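You operate a simulated robot arm through the tools that you are given. There is no shell and no other tool. Be economical: measure what you need, move in short steps, check, and stop when the job is done.

You run a simulated two-armed robot. Do the job below in one go: nothing can be reset, and whatever is moved stays where it is left.

TASK
Take the cream cloth from the top of the long table and lay it out flat on the open top of the cabinet table.

Only the result counts: the job must be done as asked and must still hold three seconds after the hand-in. Knocking over, shifting, dropping, spilling or breaking anything else fails it. Flat cloth is picked up by pressing the open fingertips on it (5 to 10 N) and closing them slowly along it; thin cloth reads only 2 to 8 mm in the jaws.

THE ROBOT
Two 7-joint arms with two-finger parallel grippers on one trunk, on a base that drives. Base frame: it is fixed to the floor where the robot stands at the start and does not move with it; the origin is under the middle of the robot, x ahead of it, y to its left, z up. Readings come in mm, degrees, newtons and seconds.
The left shoulder is at the start at [70, 134, 1101], the right one opposite. Places, roughly: open top of the cabinet table [1200, 2100, 900]. Payload 1.57 kg a hand.
The TCP of each hand is the grasp point between the finger pads, 30 mm short of the fingertips. In the tool frame z runs along the fingers and y along their closing line. Largest opening 80 mm; finger width 17, thickness 12; the body of the gripper, 40 by 82 mm, starts 80 mm behind the TCP.
Orientation is that of the tool frame in the base frame, as a unit quaternion [w, x, y, z]. With the fingers straight down and closing along the base's y, the tool's x points along the base's -x, its y along +y and its z along -z.

THE INTERFACE
- The arms move only by the tool play_rows. It takes "left_steps", "right_steps" or both (then of equal length, played together; a hand with none holds still); each is one flat list of numbers, 7 for each row, row after row: the shift along the tool's x, y, z in units of 25 mm (1.0 is 25 mm), then the turn, a rotation vector about the tool's x, y, z in units of 8 degrees (1.0 is 8 degrees), then the finger opening in m, from 0 to 0.08. In form: [x, y, z, wx, wy, wz, gripper, x, y, z, wx, wy, wz, gripper, ...]. A call has 1 to 8 rows; each row shifts and turns the commanded pose from where the row before left it, along the tool's axes as they then stand. A call with a number of a shift or a turn outside -1 to 1 is refused whole. A row lasts 0.2 s, in which the tool goes at most 50 mm and 8.6 degrees; a call with a longer step from one row to the next is refused whole, and so is a gripper value outside its range. Where a pose cannot be reached the arm comes as near as it can. A force on the tool above 40 N (or 10 N above the force at the start of the call, whichever is more), or a blocked arm, ends the call early, and 0.2 s more pass. The fingers move at their own pace (about 153 mm/s each) and stop on an object; they squeeze with about 29 N. The grip force told is the motor's: it shows also when the fingers shut on nothing. Time passes only in rows, and 0.2 s behind the last, so rows that do not move let the fingers close. The reply holds the time, the measured pose of the TCP, the force on the tool along the base axes, the opening and the grip force, in the units named above and with some noise.
- Cameras (640 x 400 px; columns grow to the right, rows downward): "scene" is now at [128.2, -11.7, 1315.5]; the picture's right is [-0.16, -0.99, 0.00], its down [-0.70, 0.11, -0.71] and it looks along [0.70, -0.11, -0.71] (base axes); focal length 248 px, centre (320, 200). "left" rides on the left gripper at [-32, 0, -78] in its tool frame; the picture's right is [0.00, -1.00, 0.00], its down [0.97, 0.00, -0.24] and it looks along [0.24, 0.00, 0.97] (tool axes); focal length 218 px, centre (320, 200). "right" rides on the right gripper at [-32, 0, -78] in its tool frame; the picture's right is [0.00, -1.00, 0.00], its down [0.97, 0.00, -0.24] and it looks along [0.24, 0.00, 0.97] (tool axes); focal length 218 px, centre (320, 200).
- grab_frame(camera): a new picture of that camera. No time passes.
- move_column(by): slides the trunk up (or, below 0, down) by that many mm; the arms and the scene camera ride with it, the base frame stays. It gives what a move gives, with no picture.
- base_move(legs): drives the robot by 1 to 6 legs, each [ahead, left, turn to the left] in mm, mm and degrees, along the robot's own axes; the way and the turn of a leg run together, so that a leg with both is an arc; at most 1500 mm and 180 degrees a leg. The arms and the cameras ride along, it lands a little off, and it stops where it bumps. It gives what a move gives.
- head_to(pan, tilt): turns the head with the scene camera to pan (to the left, within 86 degrees either way) and tilt (down, from -29 to 69), counted from straight ahead of the robot. It gives what a move gives.
- locate(camera, pixels): there is no depth. For up to 12 entries [column, row, z] of the newest picture of that camera ("zoom" is the newest enlarged one), the place [x, y] in the base frame at which the ray of that pixel passes the height z, good to about 2 mm. No time passes.
- inspect(camera, box): a new picture of the part [left, top, right, bottom] of that camera's present view, enlarged. No time passes.
- hand_in(): hands the job in; it is judged then, once.

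Go step by step. Measure first, check grasps and placings, and put right what went wrong. The budget is 80 turns and 58 pictures, counting those below and the enlarged ones. Unless the task says otherwise, let go and move clear before handing in, and close with one line.

The tools are called after ">>>" as name(argument=value, ...) on one line, values as JSON. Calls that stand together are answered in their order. play_rows: Moves the arms, as the interface text tells. Its arguments: {"type":"object","properties":{"left_steps":{"type":"array"},"right_steps":{"type":"array"}},"required":[]} The other tools are called the same way: move_column (by) slides the trunk up or down; base_move (legs) drives the base; head_to (pan, tilt) turns the head that bears the scene camera; grab_frame (camera) takes a picture; locate (camera, pixels) gives the place at which the rays of pixels pass given heights; inspect (camera, box) takes an enlarged picture of a part of a camera's view; hand_in () hands the job in.

At the start:

```text
time_s: 0.0
left_ee_pos: [494.9, 237.9, 988.9]
left_orientation: [0.0, 0.0, 1.0, 0.0]
left_wrist_force: [-0.1, -0.4, -0.2]
left_width: 80.0
left_grip_force: 0.0
right_ee_pos: [432.0, -203.6, 1043.0]
right_orientation: [0.0, 0.0, 1.0, 0.001]
right_wrist_force: [-0.6, 0.0, -0.7]
right_width: 80.0
right_grip_force: 0.0
trunk travel left (down, up): [-675.0, 265.0]
robot x, y, heading: [1.0, 0.4, -0.1]
head pan, tilt: [-9.1, 45.1]
```

scene: 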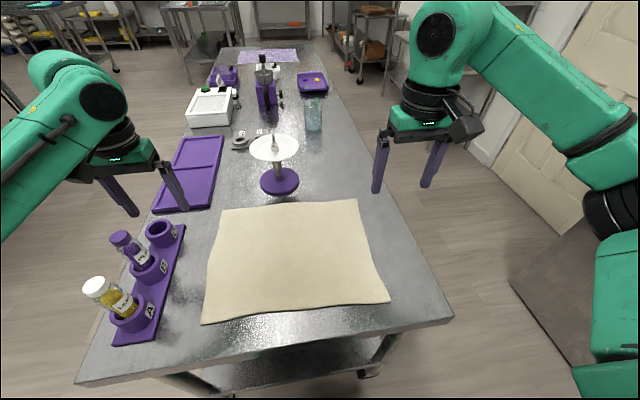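
right: 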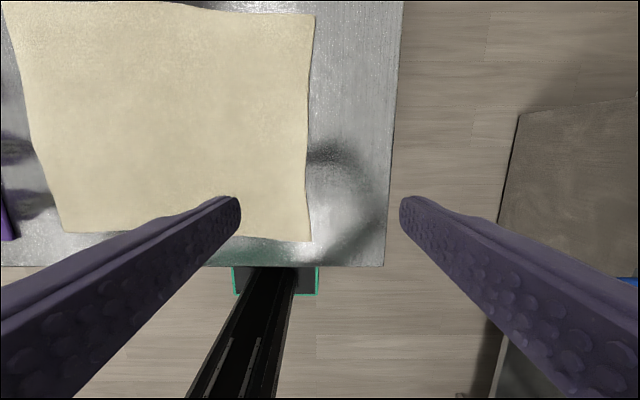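
left: 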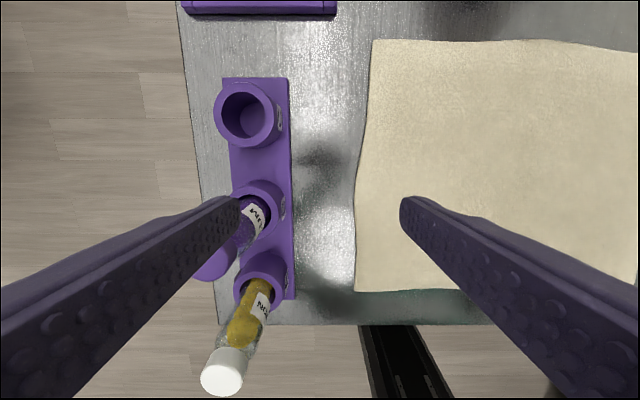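

The cloth lies with corners near pixels (222,208), (357,200), (389,302), (202,323) in the scene picture. I measure those and turn the head left to find the cabinet table.

>>> locate(camera="scene", pixels=[[222, 208, 754], [357, 200, 754], [389, 302, 754], [202, 323, 754], [290, 312, 754], [452, 318, 753], [78, 384, 753], [185, 225, 754], [148, 340, 765], [260, 183, 760]])

>>> head_to(pan=62, tilt=15)

>>> grab_frame(camera="scene")

```text
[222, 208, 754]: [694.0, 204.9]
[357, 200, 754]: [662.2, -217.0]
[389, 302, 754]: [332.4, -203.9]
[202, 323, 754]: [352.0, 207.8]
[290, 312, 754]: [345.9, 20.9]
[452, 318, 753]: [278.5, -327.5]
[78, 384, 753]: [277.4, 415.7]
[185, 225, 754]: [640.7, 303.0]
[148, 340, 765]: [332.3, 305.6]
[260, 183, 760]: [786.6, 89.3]
```

```text
time_s: 1.4
left_ee_pos: [495.6, 239.0, 987.9]
left_orientation: [0.0, 0.0, 1.0, 0.001]
left_wrist_force: [0.3, -0.5, -0.3]
left_width: 79.9
left_grip_force: 0.1
right_ee_pos: [431.4, -206.0, 1041.6]
right_orientation: [0.0, 0.0, 1.0, 0.0]
right_wrist_force: [0.1, -0.3, -1.1]
right_width: 79.9
right_grip_force: 0.0
trunk travel left (down, up): [-675.0, 265.0]
robot x, y, heading: [2.4, 0.8, 0.0]
head pan, tilt: [62.0, 15.0]
```

```text
54 pictures are left
```

scene: 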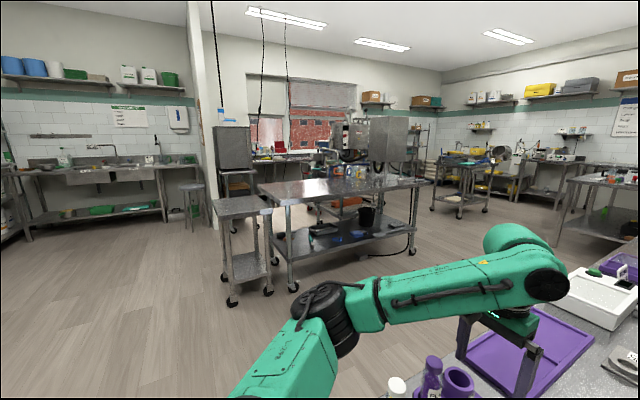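

I see a long island table around (340,188), a small cart at (242,206), and others. I check which one lies near [1200, 2100, 900].

>>> locate(camera="scene", pixels=[[258, 185, 900], [283, 204, 900], [425, 184, 900], [360, 180, 900], [213, 200, 900], [272, 210, 900], [220, 217, 900], [265, 195, 900], [440, 160, 900], [490, 170, 900]])

>>> inspect(camera="scene", box=[200, 110, 500, 300])

```text
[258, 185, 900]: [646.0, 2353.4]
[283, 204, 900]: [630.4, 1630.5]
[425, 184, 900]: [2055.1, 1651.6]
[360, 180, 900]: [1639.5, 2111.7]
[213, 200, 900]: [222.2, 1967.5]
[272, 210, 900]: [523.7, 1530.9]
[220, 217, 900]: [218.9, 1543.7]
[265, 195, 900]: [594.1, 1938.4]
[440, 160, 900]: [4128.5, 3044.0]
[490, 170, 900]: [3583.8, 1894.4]
```

```text
2.11 times, centred on (350, 205) of scene
```

zoom: 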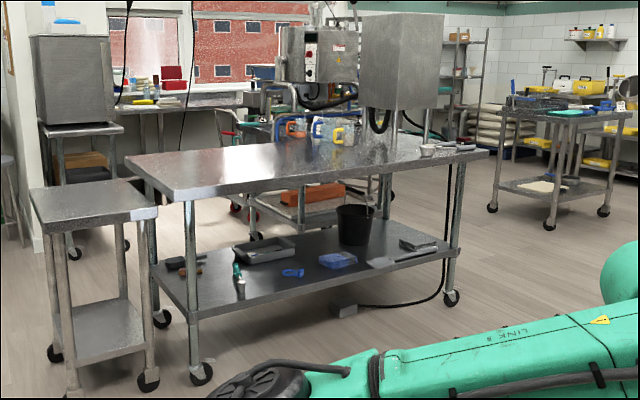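

The big island table (x 640–2055, y from 1630) with the tall cabinet at its right end is the goal; its left half looks free. I'll grip the cloth's two near corners, so I bring both hands above them with fingers at 40 mm.

>>> play_rows(left_steps=[0.615, -0.265, 0.9, 0, 0, 0, 0.04, 0.615, -0.265, 0.9, 0, 0, 0, 0.04, 0.615, -0.265, 0.9, 0, 0, 0, 0.04, 0.615, -0.265, 0.9, 0, 0, 0, 0.04, 0.615, -0.265, 0.9, 0, 0, 0, 0.04, 0.615, -0.265, 0.9, 0, 0, 0, 0.04, 0.615, -0.265, 0.7, 0, 0, 0, 0.04, 0.615, -0.265, 0.4, 0, 0, 0, 0.04], right_steps=[0.385, 0.13, 1, 0, 0, 0, 0.04, 0.385, 0.13, 1, 0, 0, 0, 0.04, 0.385, 0.13, 1, 0, 0, 0, 0.04, 0.385, 0.13, 1, 0, 0, 0, 0.04, 0.385, 0.13, 1, 0, 0, 0, 0.04, 0.385, 0.13, 1, 0, 0, 0, 0.04, 0.385, 0.13, 1, 0, 0, 0, 0.04, 0.385, 0.13, 1, 0, 0, 0, 0.04])

>>> head_to(pan=0, tilt=60)

>>> grab_frame(camera="left")

>>> grab_frame(camera="right")

>>> grab_frame(camera="scene")

```text
time_s: 3.2
left_ee_pos: [371.3, 184.6, 832.3]
left_orientation: [0.009, -0.001, 1.0, 0.0]
left_wrist_force: [8.2, 2.8, 40.8]
left_width: 37.8
left_grip_force: 0.0
right_ee_pos: [352.0, -182.8, 845.9]
right_orientation: [0.003, 0.0, 1.0, 0.001]
right_wrist_force: [-0.1, 0.5, 0.2]
right_width: 40.1
right_grip_force: 0.0
trunk travel left (down, up): [-675.0, 265.0]
robot x, y, heading: [0.5, -1.2, 0.0]
head pan, tilt: [62.0, 15.0]
```

```text
time_s: 4.5
left_ee_pos: [370.5, 185.3, 833.0]
left_orientation: [0.009, -0.002, 1.0, 0.001]
left_wrist_force: [7.2, 2.4, 57.9]
left_width: 38.2
left_grip_force: 0.1
right_ee_pos: [351.3, -183.9, 844.3]
right_orientation: [0.003, -0.001, 1.0, 0.001]
right_wrist_force: [-0.5, 0.1, 0.6]
right_width: 40.0
right_grip_force: 0.1
trunk travel left (down, up): [-675.0, 265.0]
robot x, y, heading: [-1.4, 0.2, 0.2]
head pan, tilt: [0.0, 60.0]
```

```text
52 pictures are left
```

left: 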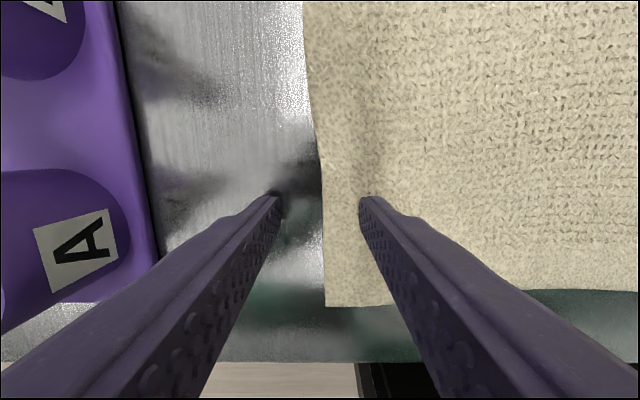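

```text
51 pictures are left
```

right: 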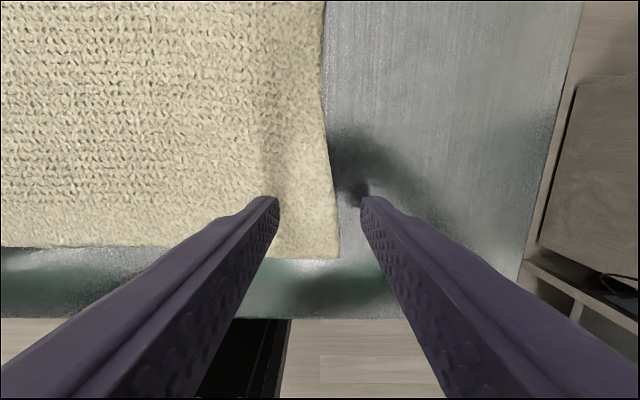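

```text
50 pictures are left
```

scene: 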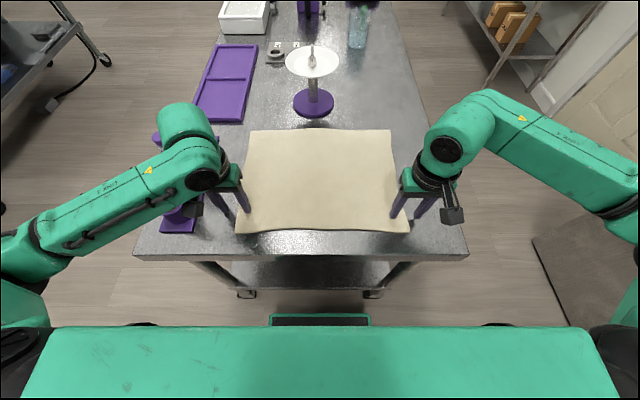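

The left hand reads 58 N upward at z=833, well above the table, so its wrist or forearm is probably pressing on a vial of the rack. I lift it straight up at once.

>>> play_rows(left_steps=[0, 0, -0.6, 0, 0, 0, 0.04, 0, 0, -0.8, 0, 0, 0, 0.04, 0, 0, -0.8, 0, 0, 0, 0.04, 0, 0, -0.8, 0, 0, 0, 0.04, 0, 0, -1, 0, 0, 0, 0.04, 0, 0, -1, 0, 0, 0, 0.04, 0, 0, -1, 0, 0, 0, 0.04])

>>> grab_frame(camera="left")

>>> grab_frame(camera="scene")

```text
time_s: 6.2
left_ee_pos: [371.1, 186.6, 977.3]
left_orientation: [-0.001, 0.0, 1.0, -0.001]
left_wrist_force: [-0.3, 0.2, 0.5]
left_width: 40.3
left_grip_force: 0.0
right_ee_pos: [353.5, -182.6, 843.7]
right_orientation: [0.0, 0.0, 1.0, 0.0]
right_wrist_force: [0.6, 0.0, 1.0]
right_width: 40.2
right_grip_force: 0.0
trunk travel left (down, up): [-675.0, 265.0]
robot x, y, heading: [-0.2, 0.9, -0.0]
head pan, tilt: [0.0, 60.0]
```

```text
49 pictures are left
```

left: 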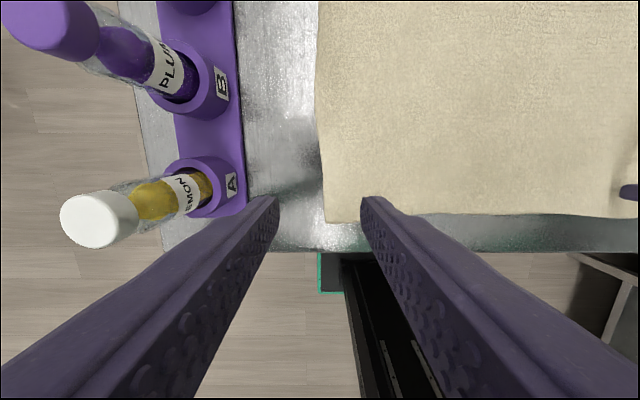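

```text
48 pictures are left
```

scene: 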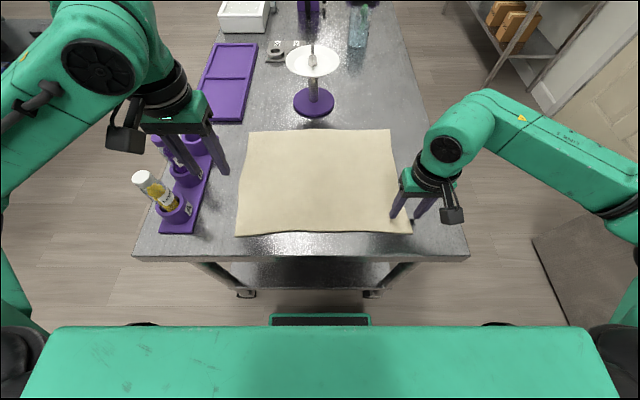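

Both vials still stand upright. I measure whether the rack kept its place and how tall the vials are.

>>> locate(camera="scene", pixels=[[193, 233, 757], [160, 232, 757], [212, 160, 757], [140, 180, 870], [140, 180, 850], [180, 207, 800], [240, 235, 755], [412, 233, 755], [388, 129, 755]])

>>> inspect(camera="scene", box=[110, 120, 270, 260])

```text
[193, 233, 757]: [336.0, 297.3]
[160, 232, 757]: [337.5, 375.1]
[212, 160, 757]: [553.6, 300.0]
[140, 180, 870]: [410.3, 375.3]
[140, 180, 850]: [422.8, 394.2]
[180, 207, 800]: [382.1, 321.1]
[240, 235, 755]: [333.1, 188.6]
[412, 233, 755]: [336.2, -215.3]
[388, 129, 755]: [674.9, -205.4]
```

```text
2.86 times, centred on (190, 190) of scene
```

zoom: 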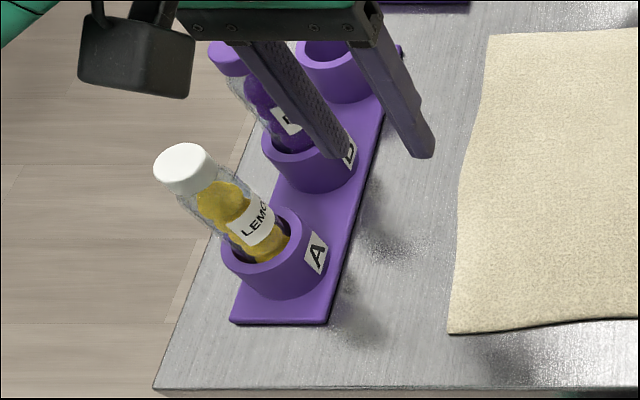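

The vials are about 165 mm tall (tops near z 915), and a box on the outer side of the gripper likely hit the lemon vial's cap. I measure how far that box sticks out.

>>> locate(camera="zoom", pixels=[[80, 80, 1060], [80, 80, 1090], [185, 97, 1060], [185, 97, 1090], [195, 35, 1060], [195, 35, 1090], [180, 165, 915], [270, 30, 1060]])

>>> inspect(camera="scene", box=[380, 80, 540, 240])

```text
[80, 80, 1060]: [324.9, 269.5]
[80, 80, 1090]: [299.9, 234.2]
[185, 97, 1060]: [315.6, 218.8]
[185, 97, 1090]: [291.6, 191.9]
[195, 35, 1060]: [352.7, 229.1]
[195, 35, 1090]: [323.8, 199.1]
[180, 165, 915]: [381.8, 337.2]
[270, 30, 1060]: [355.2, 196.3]
```

```text
2.50 times, centred on (460, 160) of scene
```

zoom: 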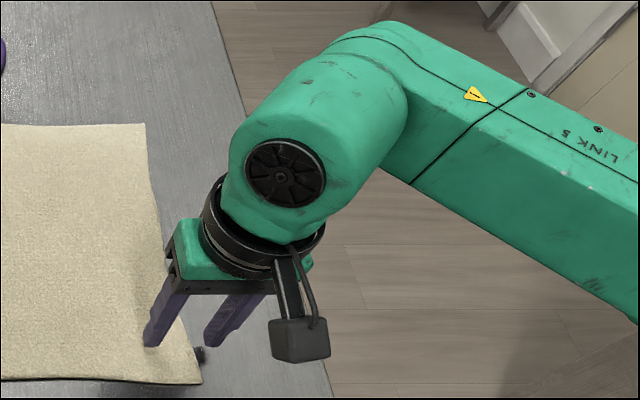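

The contact was with the outer wrist parts. I raise the trunk fully so the forearms come down from above, then look before lowering again.

>>> move_column(by=260)

>>> play_rows(left_steps=[0, 0, 1, 0, 0, 0, 0.04, 0, 0, 1, 0, 0, 0, 0.04, 0, 0, 1, 0, 0, 0, 0.04, 0, 0, 1, 0, 0, 0, 0.04, 0, 0, 1, 0, 0, 0, 0.04, 0, 0, 1, 0, 0, 0, 0.04, 0, 0, 1, 0, 0, 0, 0.04, 0, 0, 1, 0, 0, 0, 0.04], right_steps=[0, 0, 1, 0, 0, 0, 0.04, 0, 0, 1, 0, 0, 0, 0.04, 0, 0, 1, 0, 0, 0, 0.04, 0, 0, 1, 0, 0, 0, 0.04, 0, 0, 1, 0, 0, 0, 0.04, 0, 0, 1, 0, 0, 0, 0.04, 0, 0, 1, 0, 0, 0, 0.04, 0, 0, 1, 0, 0, 0, 0.04])

>>> grab_frame(camera="scene")

```text
time_s: 8.8
left_ee_pos: [372.8, 185.7, 1236.8]
left_orientation: [0.0, -0.001, 1.0, 0.0]
left_wrist_force: [0.3, -0.5, -0.1]
left_width: 39.9
left_grip_force: 0.0
right_ee_pos: [353.3, -182.1, 1102.2]
right_orientation: [0.0, 0.0, 1.0, -0.001]
right_wrist_force: [0.1, 0.4, 0.9]
right_width: 40.0
right_grip_force: 0.1
trunk travel left (down, up): [-935.0, 5.0]
robot x, y, heading: [-1.2, 1.1, -0.1]
head pan, tilt: [0.0, 60.0]
```

```text
time_s: 10.6
left_ee_pos: [371.7, 187.3, 1034.9]
left_orientation: [0.0, 0.0, 1.0, 0.0]
left_wrist_force: [1.6, 0.6, -0.2]
left_width: 40.0
left_grip_force: 0.1
right_ee_pos: [355.3, -180.8, 902.1]
right_orientation: [0.0, 0.0, 1.0, 0.001]
right_wrist_force: [-0.7, -0.5, -0.6]
right_width: 39.9
right_grip_force: 0.1
trunk travel left (down, up): [-935.0, 5.0]
robot x, y, heading: [0.7, -2.8, -0.1]
head pan, tilt: [0.0, 60.0]
```

```text
45 pictures are left
```

scene: 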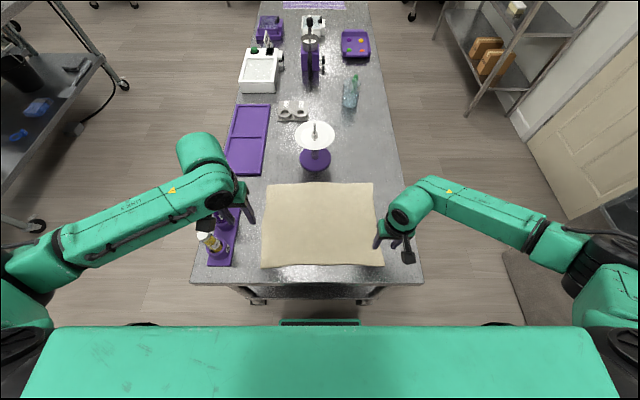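

I measure where the wrist box and forearm sit on both arms relative to the hands.

>>> locate(camera="scene", pixels=[[408, 258, 960], [408, 258, 990], [408, 258, 1020], [205, 225, 1100], [205, 225, 1130], [205, 225, 1160], [204, 238, 915], [130, 240, 1150], [130, 240, 1250]])

>>> inspect(camera="scene", box=[160, 120, 300, 280])

```text
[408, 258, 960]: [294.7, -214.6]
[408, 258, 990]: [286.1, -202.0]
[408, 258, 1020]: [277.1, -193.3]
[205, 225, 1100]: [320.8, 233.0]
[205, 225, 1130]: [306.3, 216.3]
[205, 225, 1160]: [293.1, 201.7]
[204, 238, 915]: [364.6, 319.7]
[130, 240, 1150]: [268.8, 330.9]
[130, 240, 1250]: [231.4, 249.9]
```

```text
2.50 times, centred on (230, 200) of scene
```

zoom: 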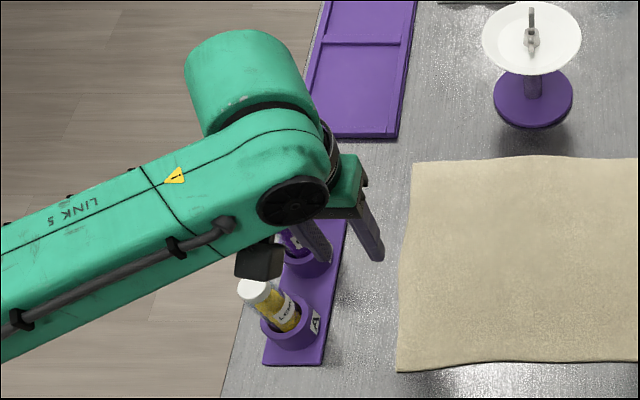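

The wrist box points toward the robot, so the forearm was the culprit; it now slopes up away from the hand. I verify the near corners from the wrist pictures and lower both hands to about z 845.

>>> locate(camera="left", pixels=[[325, 222, 755], [330, 252, 753], [320, 100, 755]])

>>> locate(camera="scene", pixels=[[262, 267, 755], [383, 265, 755], [266, 185, 755], [372, 183, 755], [322, 266, 755], [236, 285, 753]])

>>> play_rows(left_steps=[0, 0, 1, 0, 0, 0, 0.04, 0, 0, 1, 0, 0, 0, 0.04, 0, 0, 1, 0, 0, 0, 0.04, 0, 0, 1, 0, 0, 0, 0.04, 0, 0, 1, 0, 0, 0, 0.04, 0, 0, 1, 0, 0, 0, 0.04], right_steps=[0, 0, 0.4, 0, 0, 0, 0.04, 0, 0, 0.4, 0, 0, 0, 0.04, 0, 0, 0.4, 0, 0, 0, 0.04, 0, 0, 0.4, 0, 0, 0, 0.04, 0, 0, 0.4, 0, 0, 0, 0.04, 0, 0, 0.4, 0, 0, 0, 0.04])

>>> grab_frame(camera="left")

>>> grab_frame(camera="right")

>>> grab_frame(camera="scene")

```text
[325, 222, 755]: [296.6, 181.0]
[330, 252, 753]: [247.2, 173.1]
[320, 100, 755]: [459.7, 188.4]
```

```text
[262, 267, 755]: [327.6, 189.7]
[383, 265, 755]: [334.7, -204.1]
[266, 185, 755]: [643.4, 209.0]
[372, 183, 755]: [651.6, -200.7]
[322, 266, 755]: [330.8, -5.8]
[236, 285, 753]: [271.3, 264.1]
```

```text
time_s: 12.0
left_ee_pos: [371.2, 185.7, 884.7]
left_orientation: [0.0, 0.0, 1.0, -0.002]
left_wrist_force: [-0.1, 0.4, -0.9]
left_width: 40.3
left_grip_force: 0.2
right_ee_pos: [355.1, -181.3, 843.6]
right_orientation: [0.0, -0.001, 1.0, 0.0]
right_wrist_force: [-0.9, -0.1, -0.1]
right_width: 39.8
right_grip_force: 0.1
trunk travel left (down, up): [-935.0, 5.0]
robot x, y, heading: [-0.2, 2.1, 0.0]
head pan, tilt: [0.0, 60.0]
```

```text
43 pictures are left
```

left: 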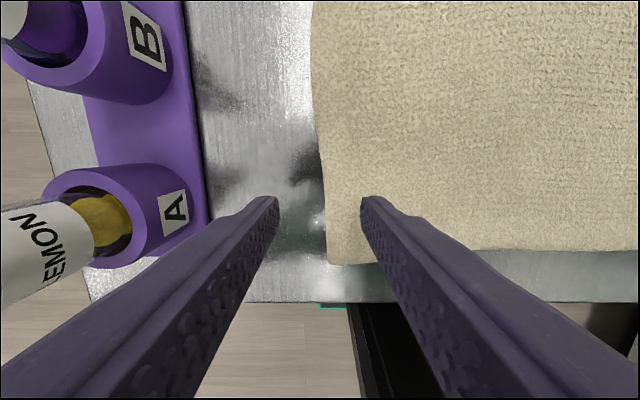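

```text
42 pictures are left
```

right: 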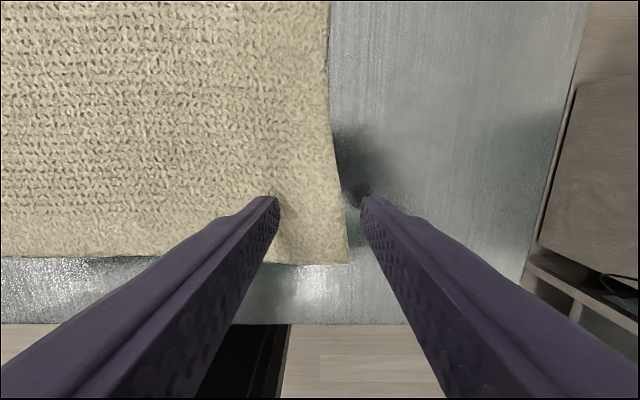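

```text
41 pictures are left
```

scene: 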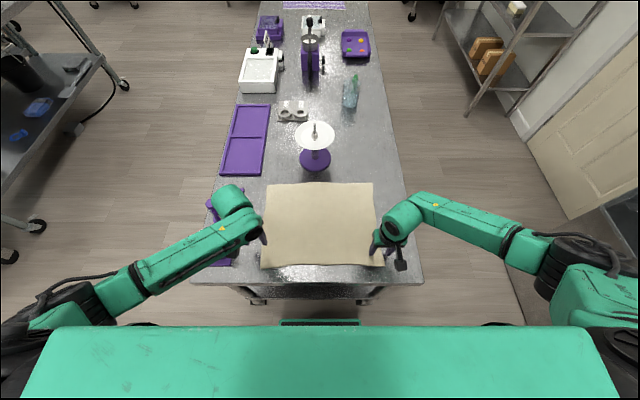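

Crossing the scene and wrist-camera rays for the same corner puts the cloth at about z 803, so the earlier contact was simply the table top. I relocate the corners at that height.

>>> locate(camera="left", pixels=[[330, 265, 804], [325, 180, 804], [314, 30, 804], [420, 253, 804], [318, 302, 803]])

>>> locate(camera="right", pixels=[[347, 263, 804], [335, 150, 804], [330, 20, 804], [200, 255, 804], [400, 323, 803]])

>>> locate(camera="scene", pixels=[[262, 267, 804], [383, 265, 804], [266, 185, 804], [372, 183, 804], [322, 266, 804], [236, 285, 803]])

```text
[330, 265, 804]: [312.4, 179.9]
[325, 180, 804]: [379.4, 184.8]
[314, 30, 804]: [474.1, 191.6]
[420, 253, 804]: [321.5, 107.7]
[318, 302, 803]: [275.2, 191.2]
```

```text
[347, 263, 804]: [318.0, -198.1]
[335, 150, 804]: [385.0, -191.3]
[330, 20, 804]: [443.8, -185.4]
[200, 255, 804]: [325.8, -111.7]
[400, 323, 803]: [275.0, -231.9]
```

```text
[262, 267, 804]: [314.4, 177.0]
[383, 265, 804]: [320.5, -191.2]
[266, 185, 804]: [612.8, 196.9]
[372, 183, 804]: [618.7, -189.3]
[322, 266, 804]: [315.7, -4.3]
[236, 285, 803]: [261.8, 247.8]
```

The cloth spans x 315–615, y −198 to 185, at z about 804. I place the hands at (335,150) and (337,−166), fingers 36 mm apart, tips just above the cloth.

>>> play_rows(left_steps=[0.48, -0.48, 0.4, 0, 0, 0, 0.036, 0.48, -0.48, 0.6, 0, 0, 0, 0.036, 0.48, -0.48, 0.8, 0, 0, 0, 0.036, 0, 0, 0, 0, 0, 0, 0.036], right_steps=[0.24, 0.2, 0, 0, 0, 0, 0.036, 0.24, 0.2, 0, 0, 0, 0, 0.036, 0.24, 0.2, 0.15, 0, 0, 0, 0.036, 0, 0, 0, 0, 0, 0, 0.036])

>>> grab_frame(camera="left")

>>> grab_frame(camera="right")

```text
time_s: 13.0
left_ee_pos: [337.2, 152.0, 841.5]
left_orientation: [0.0, 0.001, 1.0, 0.001]
left_wrist_force: [0.3, -0.1, -0.3]
left_width: 36.1
left_grip_force: 0.0
right_ee_pos: [337.1, -168.0, 837.9]
right_orientation: [0.0, -0.001, 1.0, 0.0]
right_wrist_force: [0.2, -0.4, 0.4]
right_width: 35.8
right_grip_force: 0.1
trunk travel left (down, up): [-935.0, 5.0]
robot x, y, heading: [-2.1, 3.3, 0.2]
head pan, tilt: [0.0, 60.0]
```

```text
40 pictures are left
```

left: 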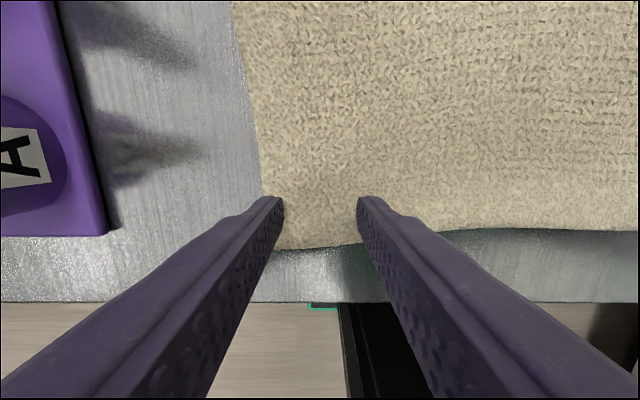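

```text
39 pictures are left
```

right: 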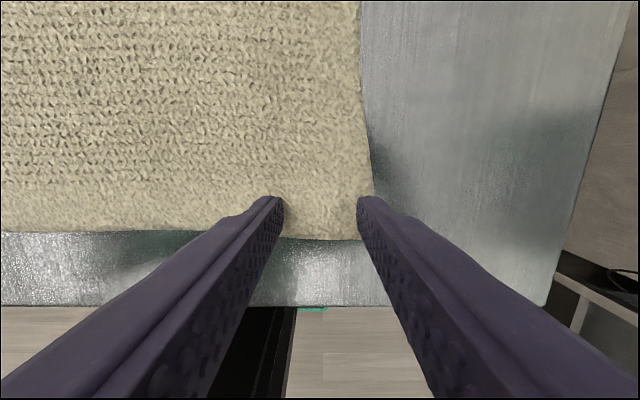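

The outer fingers sit right on the cloth's side edges (columns 265 left and 373 right), so I shift each hand 6 mm inward and lower gently to contact.

>>> play_rows(left_steps=[0, -0.24, 0, 0, 0, 0, 0.036, 0, 0, 0.1, 0, 0, 0, 0.036, 0, 0, 0.1, 0, 0, 0, 0.036, 0, 0, 0.08, 0, 0, 0, 0.036], right_steps=[0, 0.24, 0, 0, 0, 0, 0.036, 0, 0, 0.04, 0, 0, 0, 0.036, 0, 0, 0.04, 0, 0, 0, 0.036, 0, 0, 0.04, 0, 0, 0, 0.036])

```text
time_s: 14.0
left_ee_pos: [335.5, 144.5, 833.9]
left_orientation: [0.0, 0.0, 1.0, 0.0]
left_wrist_force: [-0.1, -0.7, 1.6]
left_width: 36.2
left_grip_force: 0.1
right_ee_pos: [335.9, -160.8, 835.6]
right_orientation: [0.0, 0.0, 1.0, 0.0]
right_wrist_force: [-0.1, 0.1, 0.9]
right_width: 35.8
right_grip_force: 0.1
trunk travel left (down, up): [-935.0, 5.0]
robot x, y, heading: [1.1, -0.5, -0.3]
head pan, tilt: [0.0, 60.0]
```

Left is at the first trace of contact (1.6 N) and right is close behind. I go on down by small amounts.

>>> play_rows(left_steps=[0, 0, 0.04, 0, 0, 0, 0.036, 0, 0, 0.03, 0, 0, 0, 0.036], right_steps=[0, 0, 0.06, 0, 0, 0, 0.036, 0, 0, 0.05, 0, 0, 0, 0.036])

```text
time_s: 14.6
left_ee_pos: [335.3, 144.2, 833.9]
left_orientation: [0.002, 0.001, 1.0, -0.002]
left_wrist_force: [1.2, 1.6, 6.9]
left_width: 36.0
left_grip_force: 0.1
right_ee_pos: [336.1, -160.7, 832.6]
right_orientation: [0.001, 0.0, 1.0, 0.0]
right_wrist_force: [0.6, -1.1, 6.8]
right_width: 35.8
right_grip_force: 0.0
trunk travel left (down, up): [-935.0, 5.0]
robot x, y, heading: [-0.5, -2.4, 0.1]
head pan, tilt: [0.0, 60.0]
```

Both hands press with about 7 N, which is right. I close the fingers slowly.

>>> play_rows(left_steps=[0, 0, 0, 0, 0, 0, 0.031, 0, 0, 0, 0, 0, 0, 0.026, 0, 0, 0, 0, 0, 0, 0.021, 0, 0, 0, 0, 0, 0, 0.016, 0, 0, 0, 0, 0, 0, 0.011, 0, 0, 0, 0, 0, 0, 0.006, 0, 0, 0, 0, 0, 0, 0, 0, 0, 0, 0, 0, 0, 0], right_steps=[0, 0, 0, 0, 0, 0, 0.031, 0, 0, 0, 0, 0, 0, 0.026, 0, 0, 0, 0, 0, 0, 0.021, 0, 0, 0, 0, 0, 0, 0.016, 0, 0, 0, 0, 0, 0, 0.011, 0, 0, 0, 0, 0, 0, 0.006, 0, 0, 0, 0, 0, 0, 0, 0, 0, 0, 0, 0, 0, 0])

>>> grab_frame(camera="left")

>>> grab_frame(camera="right")

```text
time_s: 16.4
left_ee_pos: [335.0, 143.9, 834.3]
left_orientation: [0.001, 0.0, 1.0, 0.0]
left_wrist_force: [0.5, -6.3, 12.4]
left_width: 7.3
left_grip_force: 26.7
right_ee_pos: [336.9, -160.1, 833.4]
right_orientation: [0.0, -0.001, 1.0, 0.001]
right_wrist_force: [0.5, 6.8, 7.6]
right_width: 3.4
right_grip_force: 24.6
trunk travel left (down, up): [-935.0, 5.0]
robot x, y, heading: [-1.5, 5.8, 0.1]
head pan, tilt: [0.0, 60.0]
```

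```text
38 pictures are left
```

left: 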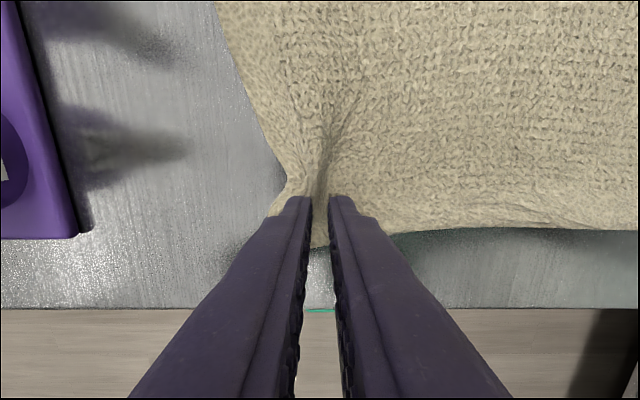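

```text
37 pictures are left
```

right: 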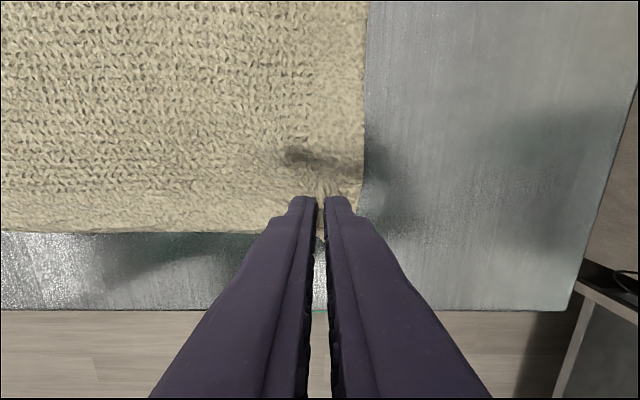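

Both jaws hold cloth (7.3 and 3.4 mm). I lift a little and check.

>>> play_rows(left_steps=[0, 0, -0.4, 0, 0, 0, 0, 0, 0, -0.6, 0, 0, 0, 0, 0, 0, -0.8, 0, 0, 0, 0, 0, 0, -0.8, 0, 0, 0, 0], right_steps=[0, 0, -0.4, 0, 0, 0, 0, 0, 0, -0.6, 0, 0, 0, 0, 0, 0, -0.8, 0, 0, 0, 0, 0, 0, -0.8, 0, 0, 0, 0])

>>> grab_frame(camera="left")

>>> grab_frame(camera="right")

```text
time_s: 17.4
left_ee_pos: [335.8, 144.7, 896.9]
left_orientation: [-0.001, 0.0, 1.0, -0.001]
left_wrist_force: [-0.2, -7.1, -0.5]
left_width: 7.0
left_grip_force: 27.3
right_ee_pos: [336.8, -161.4, 897.7]
right_orientation: [0.0, 0.0, 1.0, -0.001]
right_wrist_force: [-0.2, 6.7, 0.5]
right_width: 3.3
right_grip_force: 24.8
trunk travel left (down, up): [-935.0, 5.0]
robot x, y, heading: [1.9, 1.2, -0.2]
head pan, tilt: [0.0, 60.0]
```

```text
36 pictures are left
```

left: 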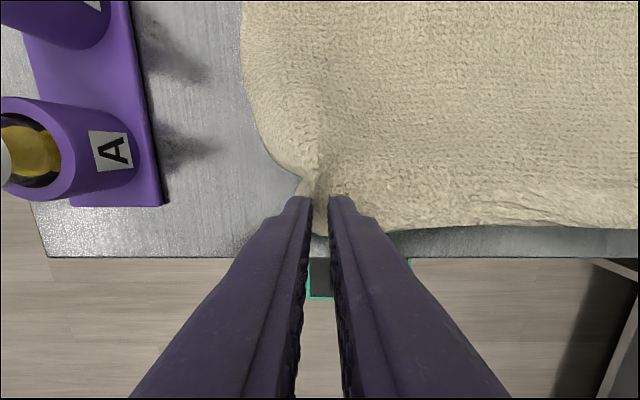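

```text
35 pictures are left
```

right: 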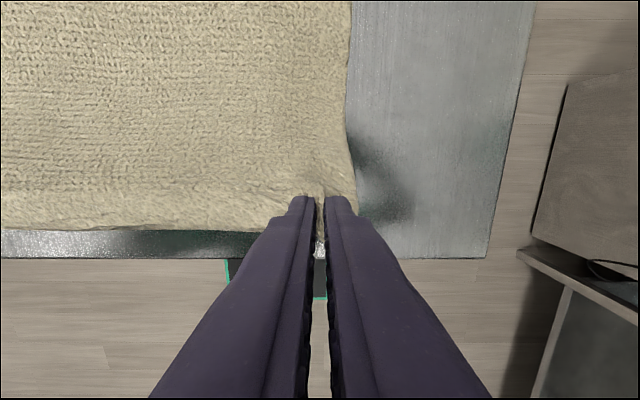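

Both corners hold, though the edge is taut (7 N sideways). I ease the hands together a little and lift on to about z 1270.

>>> play_rows(left_steps=[0, -0.16, -0.8, 0, 0, 0, 0, 0, 0, -1, 0, 0, 0, 0, 0, 0, -1, 0, 0, 0, 0, 0, 0, -1, 0, 0, 0, 0, 0, 0, -1, 0, 0, 0, 0, 0, 0, -1, 0, 0, 0, 0, 0, 0, -1, 0, 0, 0, 0, 0, 0, -1, 0, 0, 0, 0], right_steps=[0, 0.16, -0.8, 0, 0, 0, 0, 0, 0, -1, 0, 0, 0, 0, 0, 0, -1, 0, 0, 0, 0, 0, 0, -1, 0, 0, 0, 0, 0, 0, -1, 0, 0, 0, 0, 0, 0, -1, 0, 0, 0, 0, 0, 0, -1, 0, 0, 0, 0, 0, 0, -1, 0, 0, 0, 0])

>>> play_rows(left_steps=[0, 0, -1, 0, 0, 0, 0, 0, 0, -1, 0, 0, 0, 0, 0, 0, -1, 0, 0, 0, 0, 0, 0, -1, 0, 0, 0, 0, 0, 0, -1, 0, 0, 0, 0, 0, 0, -1, 0, 0, 0, 0, 0, 0, -1, 0, 0, 0, 0], right_steps=[0, 0, -1, 0, 0, 0, 0, 0, 0, -1, 0, 0, 0, 0, 0, 0, -1, 0, 0, 0, 0, 0, 0, -1, 0, 0, 0, 0, 0, 0, -1, 0, 0, 0, 0, 0, 0, -1, 0, 0, 0, 0, 0, 0, -1, 0, 0, 0, 0])

>>> grab_frame(camera="scene")

```text
time_s: 19.2
left_ee_pos: [336.0, 138.6, 1093.3]
left_orientation: [-0.001, 0.0, 1.0, 0.0]
left_wrist_force: [-0.4, -0.7, 0.0]
left_width: 6.5
left_grip_force: 25.8
right_ee_pos: [336.5, -158.0, 1095.4]
right_orientation: [0.0, 0.0, 1.0, -0.001]
right_wrist_force: [0.3, 2.2, 0.0]
right_width: 3.3
right_grip_force: 24.4
trunk travel left (down, up): [-935.0, 5.0]
robot x, y, heading: [1.3, -1.0, 0.2]
head pan, tilt: [0.0, 60.0]
```

```text
time_s: 20.8
left_ee_pos: [335.3, 140.8, 1265.9]
left_orientation: [-0.001, -0.001, 1.0, 0.0]
left_wrist_force: [0.0, -1.8, 0.3]
left_width: 6.0
left_grip_force: 26.2
right_ee_pos: [334.5, -157.8, 1267.6]
right_orientation: [0.0, 0.0, 1.0, -0.001]
right_wrist_force: [0.6, 1.7, -0.2]
right_width: 3.4
right_grip_force: 24.2
trunk travel left (down, up): [-935.0, 5.0]
robot x, y, heading: [-3.6, 0.4, 0.1]
head pan, tilt: [0.0, 60.0]
```

```text
34 pictures are left
```

scene: 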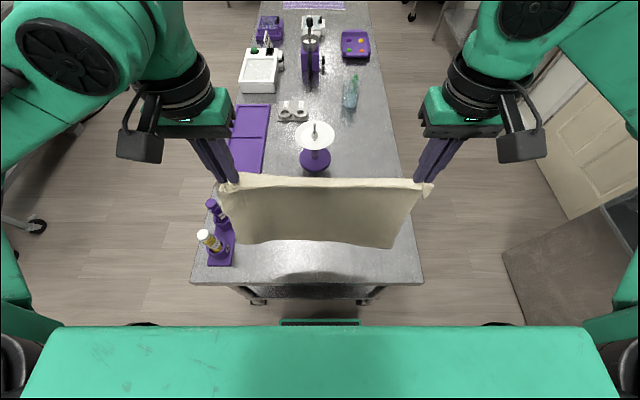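

The cloth hangs cleanly from both hands with its bottom above the table. Before driving I look to the left to check the path.

>>> head_to(pan=80, tilt=35)

>>> grab_frame(camera="scene")

```text
time_s: 22.4
left_ee_pos: [336.2, 140.9, 1265.7]
left_orientation: [0.0, 0.0, 1.0, 0.0]
left_wrist_force: [0.5, -3.2, -0.2]
left_width: 6.1
left_grip_force: 25.9
right_ee_pos: [335.6, -157.4, 1267.5]
right_orientation: [0.0, 0.0, 1.0, 0.0]
right_wrist_force: [-1.1, 2.5, -0.5]
right_width: 3.5
right_grip_force: 24.4
trunk travel left (down, up): [-935.0, 5.0]
robot x, y, heading: [0.1, 2.1, -0.0]
head pan, tilt: [80.0, 35.0]
```

```text
33 pictures are left
```

scene: 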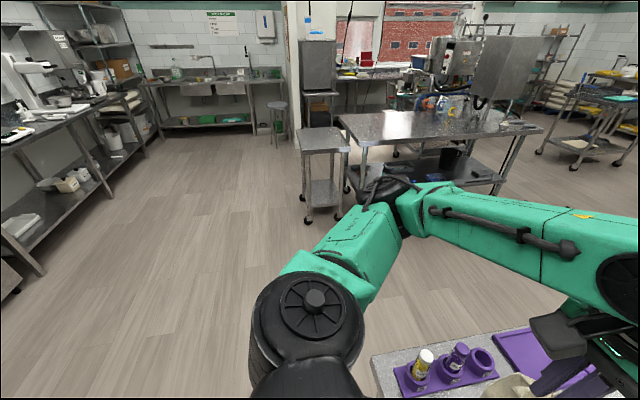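

The floor to the left is clear. I back off 350 mm and strafe left 880 mm.

>>> base_move(legs=[[-350, 0, 0], [0, 880, 0]])

>>> head_to(pan=40, tilt=25)

>>> grab_frame(camera="scene")

```text
time_s: 28.9
left_ee_pos: [-27.0, 1017.8, 1266.4]
left_orientation: [0.0, -0.004, 1.0, 0.0]
left_wrist_force: [-0.5, -3.2, -0.9]
left_width: 6.1
left_grip_force: 26.2
right_ee_pos: [-26.9, 719.6, 1267.0]
right_orientation: [-0.001, -0.004, 1.0, 0.001]
right_wrist_force: [0.7, 2.6, 0.5]
right_width: 3.3
right_grip_force: 24.3
trunk travel left (down, up): [-935.0, 5.0]
robot x, y, heading: [-365.2, 874.9, 0.6]
head pan, tilt: [80.0, 35.0]
```

```text
time_s: 29.9
left_ee_pos: [-26.5, 1017.1, 1266.3]
left_orientation: [0.001, -0.005, 1.0, -0.001]
left_wrist_force: [-0.2, -1.9, -0.1]
left_width: 6.3
left_grip_force: 26.0
right_ee_pos: [-25.5, 719.6, 1268.3]
right_orientation: [-0.001, -0.004, 1.0, 0.0]
right_wrist_force: [-0.4, 2.9, -0.7]
right_width: 3.4
right_grip_force: 24.6
trunk travel left (down, up): [-935.0, 5.0]
robot x, y, heading: [-361.4, 872.2, 0.3]
head pan, tilt: [40.0, 25.0]
```

```text
32 pictures are left
```

scene: 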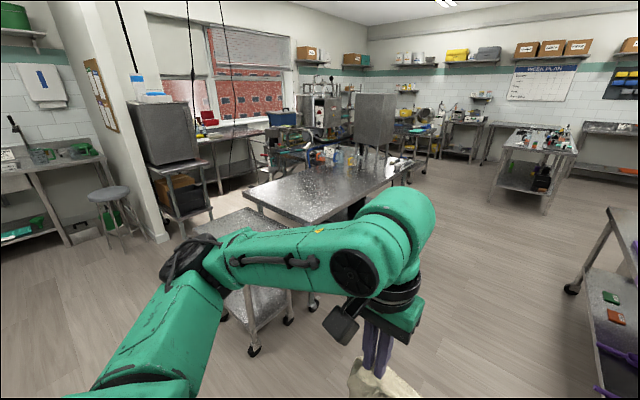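

Path ahead along the corridor is clear. I drive forward 1400 mm and turn left 90° in place, then look at the table.

>>> base_move(legs=[[1400, 0, 0], [0, 0, 90]])

>>> head_to(pan=0, tilt=40)

>>> grab_frame(camera="scene")

```text
time_s: 40.7
left_ee_pos: [896.2, 1227.2, 1266.0]
left_orientation: [0.0, -0.706, 0.708, 0.0]
left_wrist_force: [3.7, -0.5, 0.4]
left_width: 3.2
left_grip_force: 24.9
right_ee_pos: [1193.1, 1224.9, 1267.9]
right_orientation: [0.0, -0.706, 0.708, 0.0]
right_wrist_force: [-4.0, -0.3, 0.1]
right_width: 3.5
right_grip_force: 24.0
trunk travel left (down, up): [-935.0, 5.0]
robot x, y, heading: [1035.7, 889.9, 89.7]
head pan, tilt: [40.0, 25.0]
```

```text
time_s: 41.8
left_ee_pos: [894.7, 1225.8, 1265.9]
left_orientation: [0.0, -0.706, 0.708, -0.001]
left_wrist_force: [3.0, -0.1, -0.6]
left_width: 3.7
left_grip_force: 24.8
right_ee_pos: [1193.1, 1224.2, 1268.1]
right_orientation: [0.0, -0.706, 0.708, 0.0]
right_wrist_force: [-2.7, 0.5, -0.2]
right_width: 3.1
right_grip_force: 24.2
trunk travel left (down, up): [-935.0, 5.0]
robot x, y, heading: [1032.3, 887.6, 90.1]
head pan, tilt: [0.0, 40.0]
```

```text
31 pictures are left
```

scene: 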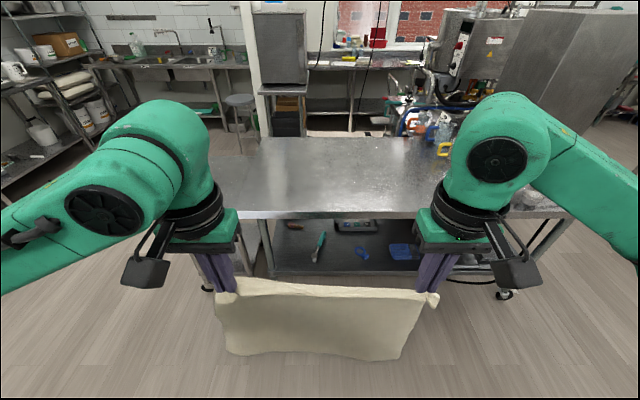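

I locate the table's front edge and the near-left corner (258,218) at two heights, to cross-check the table height with the first view.

>>> locate(camera="scene", pixels=[[258, 218, 900], [258, 218, 950], [258, 218, 850], [400, 217, 900], [258, 138, 900], [400, 138, 900], [405, 135, 900], [440, 155, 900], [455, 140, 900], [565, 213, 900], [212, 181, 900], [340, 180, 900]])

>>> inspect(camera="scene", box=[200, 60, 640, 300])

```text
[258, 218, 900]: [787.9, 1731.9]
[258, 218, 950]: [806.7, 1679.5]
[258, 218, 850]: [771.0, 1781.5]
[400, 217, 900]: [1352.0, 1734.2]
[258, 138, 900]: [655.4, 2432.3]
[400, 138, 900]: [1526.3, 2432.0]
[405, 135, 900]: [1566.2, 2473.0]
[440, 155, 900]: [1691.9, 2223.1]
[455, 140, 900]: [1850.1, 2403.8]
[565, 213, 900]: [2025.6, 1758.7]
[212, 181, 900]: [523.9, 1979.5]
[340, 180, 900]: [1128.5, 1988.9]
```

```text
1.45 times, centred on (420, 180) of scene
```

zoom: 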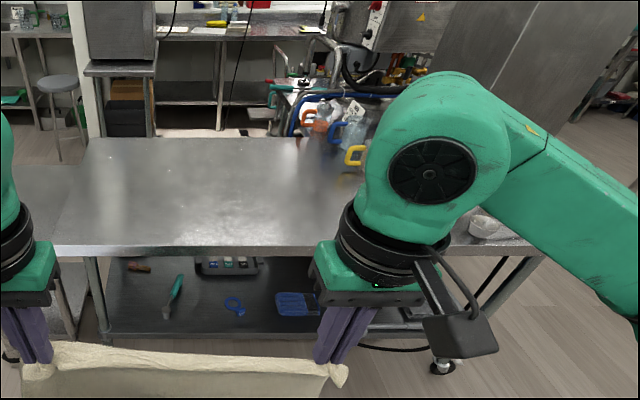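

The front edge is about y 1730–1830, depending on the table's real height (crossing views suggests 850–900). I drive 480 mm ahead, and use the wrist and scene cameras to pin down the height.

>>> base_move(legs=[[480, 0, 0]])

>>> grab_frame(camera="scene")

>>> grab_frame(camera="left")

```text
time_s: 44.6
left_ee_pos: [895.8, 1700.6, 1267.2]
left_orientation: [0.001, -0.706, 0.708, 0.0]
left_wrist_force: [3.3, -0.8, -0.4]
left_width: 3.6
left_grip_force: 25.0
right_ee_pos: [1194.4, 1698.9, 1269.0]
right_orientation: [0.001, -0.706, 0.708, 0.001]
right_wrist_force: [-4.7, 0.0, -1.1]
right_width: 3.4
right_grip_force: 24.1
trunk travel left (down, up): [-935.0, 5.0]
robot x, y, heading: [1036.2, 1365.4, 89.6]
head pan, tilt: [0.0, 40.0]
```

```text
29 pictures are left
```

scene: 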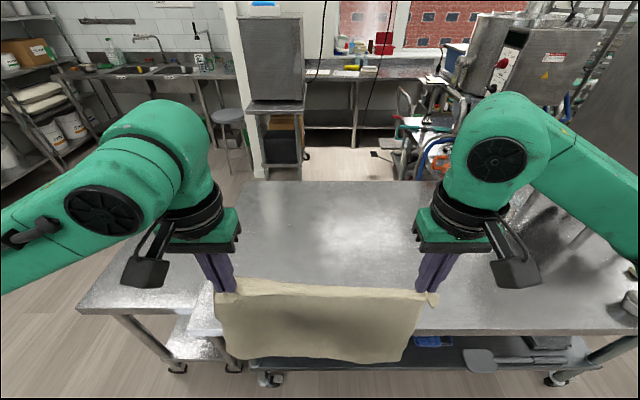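

```text
28 pictures are left
```

left: 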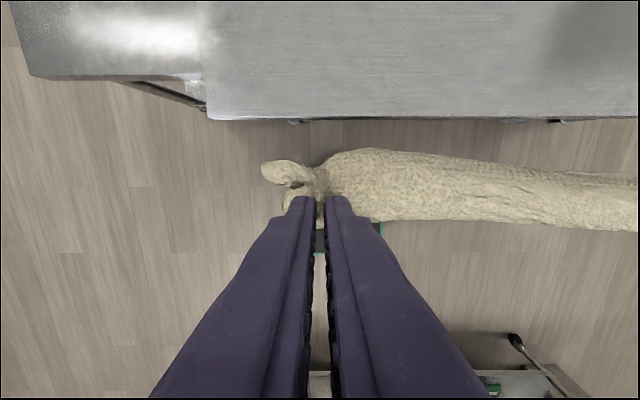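

The table's near-left corner shows at (208,118) in the left picture and about (189,333) in the scene. I locate both at several heights.

>>> locate(camera="left", pixels=[[208, 118, 850], [208, 118, 900], [450, 117, 850], [450, 117, 900]])

>>> locate(camera="scene", pixels=[[189, 333, 850], [189, 333, 900], [540, 330, 850], [540, 330, 900], [420, 330, 850], [420, 330, 900]])

>>> inspect(camera="scene", box=[60, 240, 640, 400])

```text
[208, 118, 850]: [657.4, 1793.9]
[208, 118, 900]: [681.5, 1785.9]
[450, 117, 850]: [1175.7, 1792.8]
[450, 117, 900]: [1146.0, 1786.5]
```

```text
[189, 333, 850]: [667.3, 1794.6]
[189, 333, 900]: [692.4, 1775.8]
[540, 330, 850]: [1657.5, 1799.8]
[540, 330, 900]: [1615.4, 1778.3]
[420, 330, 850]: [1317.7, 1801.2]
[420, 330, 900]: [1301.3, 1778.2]
```

```text
1.10 times, centred on (350, 320) of scene
```

zoom: 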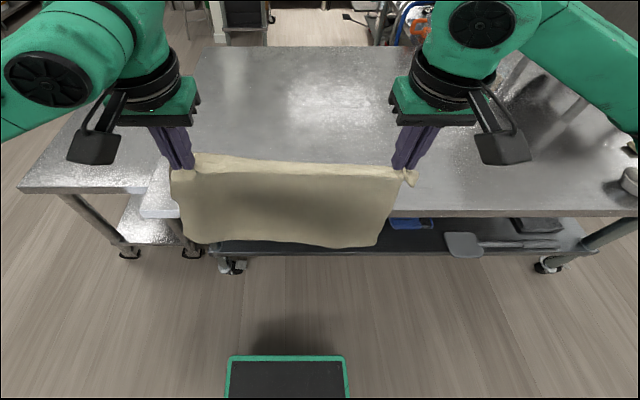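

The front edge is near y 1790 and the table height about 855–870. I lower the trunk by 160 mm so the arms reach far out later, and raise the hands again to z≈1225 so the cloth clears the table top.

>>> move_column(by=-160)

>>> play_rows(left_steps=[0, 0, -0.8, 0, 0, 0, 0, 0, 0, -0.8, 0, 0, 0, 0, 0, 0, -0.8, 0, 0, 0, 0, 0, 0, -0.8, 0, 0, 0, 0, 0, 0, -0.8, 0, 0, 0, 0, 0, 0, -0.8, 0, 0, 0, 0], right_steps=[0, 0, -0.8, 0, 0, 0, 0, 0, 0, -0.8, 0, 0, 0, 0, 0, 0, -0.8, 0, 0, 0, 0, 0, 0, -0.8, 0, 0, 0, 0, 0, 0, -0.8, 0, 0, 0, 0, 0, 0, -0.8, 0, 0, 0, 0])

>>> grab_frame(camera="scene")

```text
time_s: 46.4
left_ee_pos: [895.9, 1703.3, 1105.8]
left_orientation: [0.001, -0.706, 0.708, -0.001]
left_wrist_force: [3.0, 0.6, -0.4]
left_width: 3.3
left_grip_force: 24.5
right_ee_pos: [1193.3, 1699.9, 1107.5]
right_orientation: [0.0, -0.706, 0.708, -0.001]
right_wrist_force: [-3.6, -0.8, -0.8]
right_width: 3.2
right_grip_force: 24.4
trunk travel left (down, up): [-775.0, 165.0]
robot x, y, heading: [1038.0, 1366.0, 89.7]
head pan, tilt: [0.0, 40.0]
```

```text
time_s: 47.8
left_ee_pos: [897.2, 1700.2, 1225.5]
left_orientation: [0.001, -0.705, 0.709, 0.0]
left_wrist_force: [3.6, 0.0, -0.3]
left_width: 3.3
left_grip_force: 24.5
right_ee_pos: [1194.0, 1701.0, 1229.1]
right_orientation: [0.0, -0.705, 0.709, -0.001]
right_wrist_force: [-3.8, -0.7, -0.1]
right_width: 3.3
right_grip_force: 24.1
trunk travel left (down, up): [-775.0, 165.0]
robot x, y, heading: [1035.6, 1367.5, 89.9]
head pan, tilt: [0.0, 40.0]
```

```text
26 pictures are left
```

scene: 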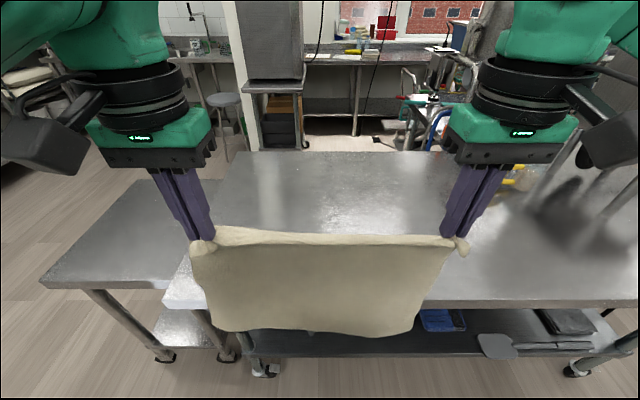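

Reach is fine at this trunk height. I check how low the cloth's bottom hangs (rows 330–337) by finding at which z those rays meet y≈1700.

>>> locate(camera="scene", pixels=[[330, 333, 880], [330, 333, 920], [230, 331, 880], [230, 331, 920], [385, 337, 880], [385, 337, 920], [330, 232, 1190], [165, 300, 860], [520, 303, 860], [165, 300, 880]])

```text
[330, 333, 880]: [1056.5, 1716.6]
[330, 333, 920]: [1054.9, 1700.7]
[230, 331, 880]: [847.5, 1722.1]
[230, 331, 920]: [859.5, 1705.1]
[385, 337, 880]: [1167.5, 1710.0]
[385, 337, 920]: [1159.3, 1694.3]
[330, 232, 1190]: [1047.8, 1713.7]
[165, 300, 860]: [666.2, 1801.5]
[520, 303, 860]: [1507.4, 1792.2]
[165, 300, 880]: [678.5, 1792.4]
```

The cloth's bottom is at z≈910, about 50 mm above the table. I advance 130 mm.

>>> base_move(legs=[[130, 0, 0]])

>>> grab_frame(camera="left")

```text
time_s: 49.1
left_ee_pos: [894.9, 1829.5, 1226.2]
left_orientation: [0.001, -0.706, 0.708, 0.0]
left_wrist_force: [4.2, -1.2, -0.1]
left_width: 3.3
left_grip_force: 24.7
right_ee_pos: [1194.3, 1831.3, 1230.1]
right_orientation: [-0.001, 0.707, -0.707, -0.001]
right_wrist_force: [-4.3, -0.5, 0.4]
right_width: 3.3
right_grip_force: 23.8
trunk travel left (down, up): [-775.0, 165.0]
robot x, y, heading: [1034.6, 1498.9, 90.3]
head pan, tilt: [0.0, 40.0]
```

```text
25 pictures are left
```

left: 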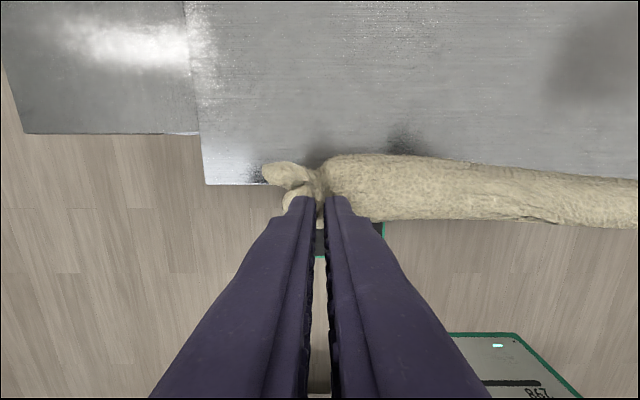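

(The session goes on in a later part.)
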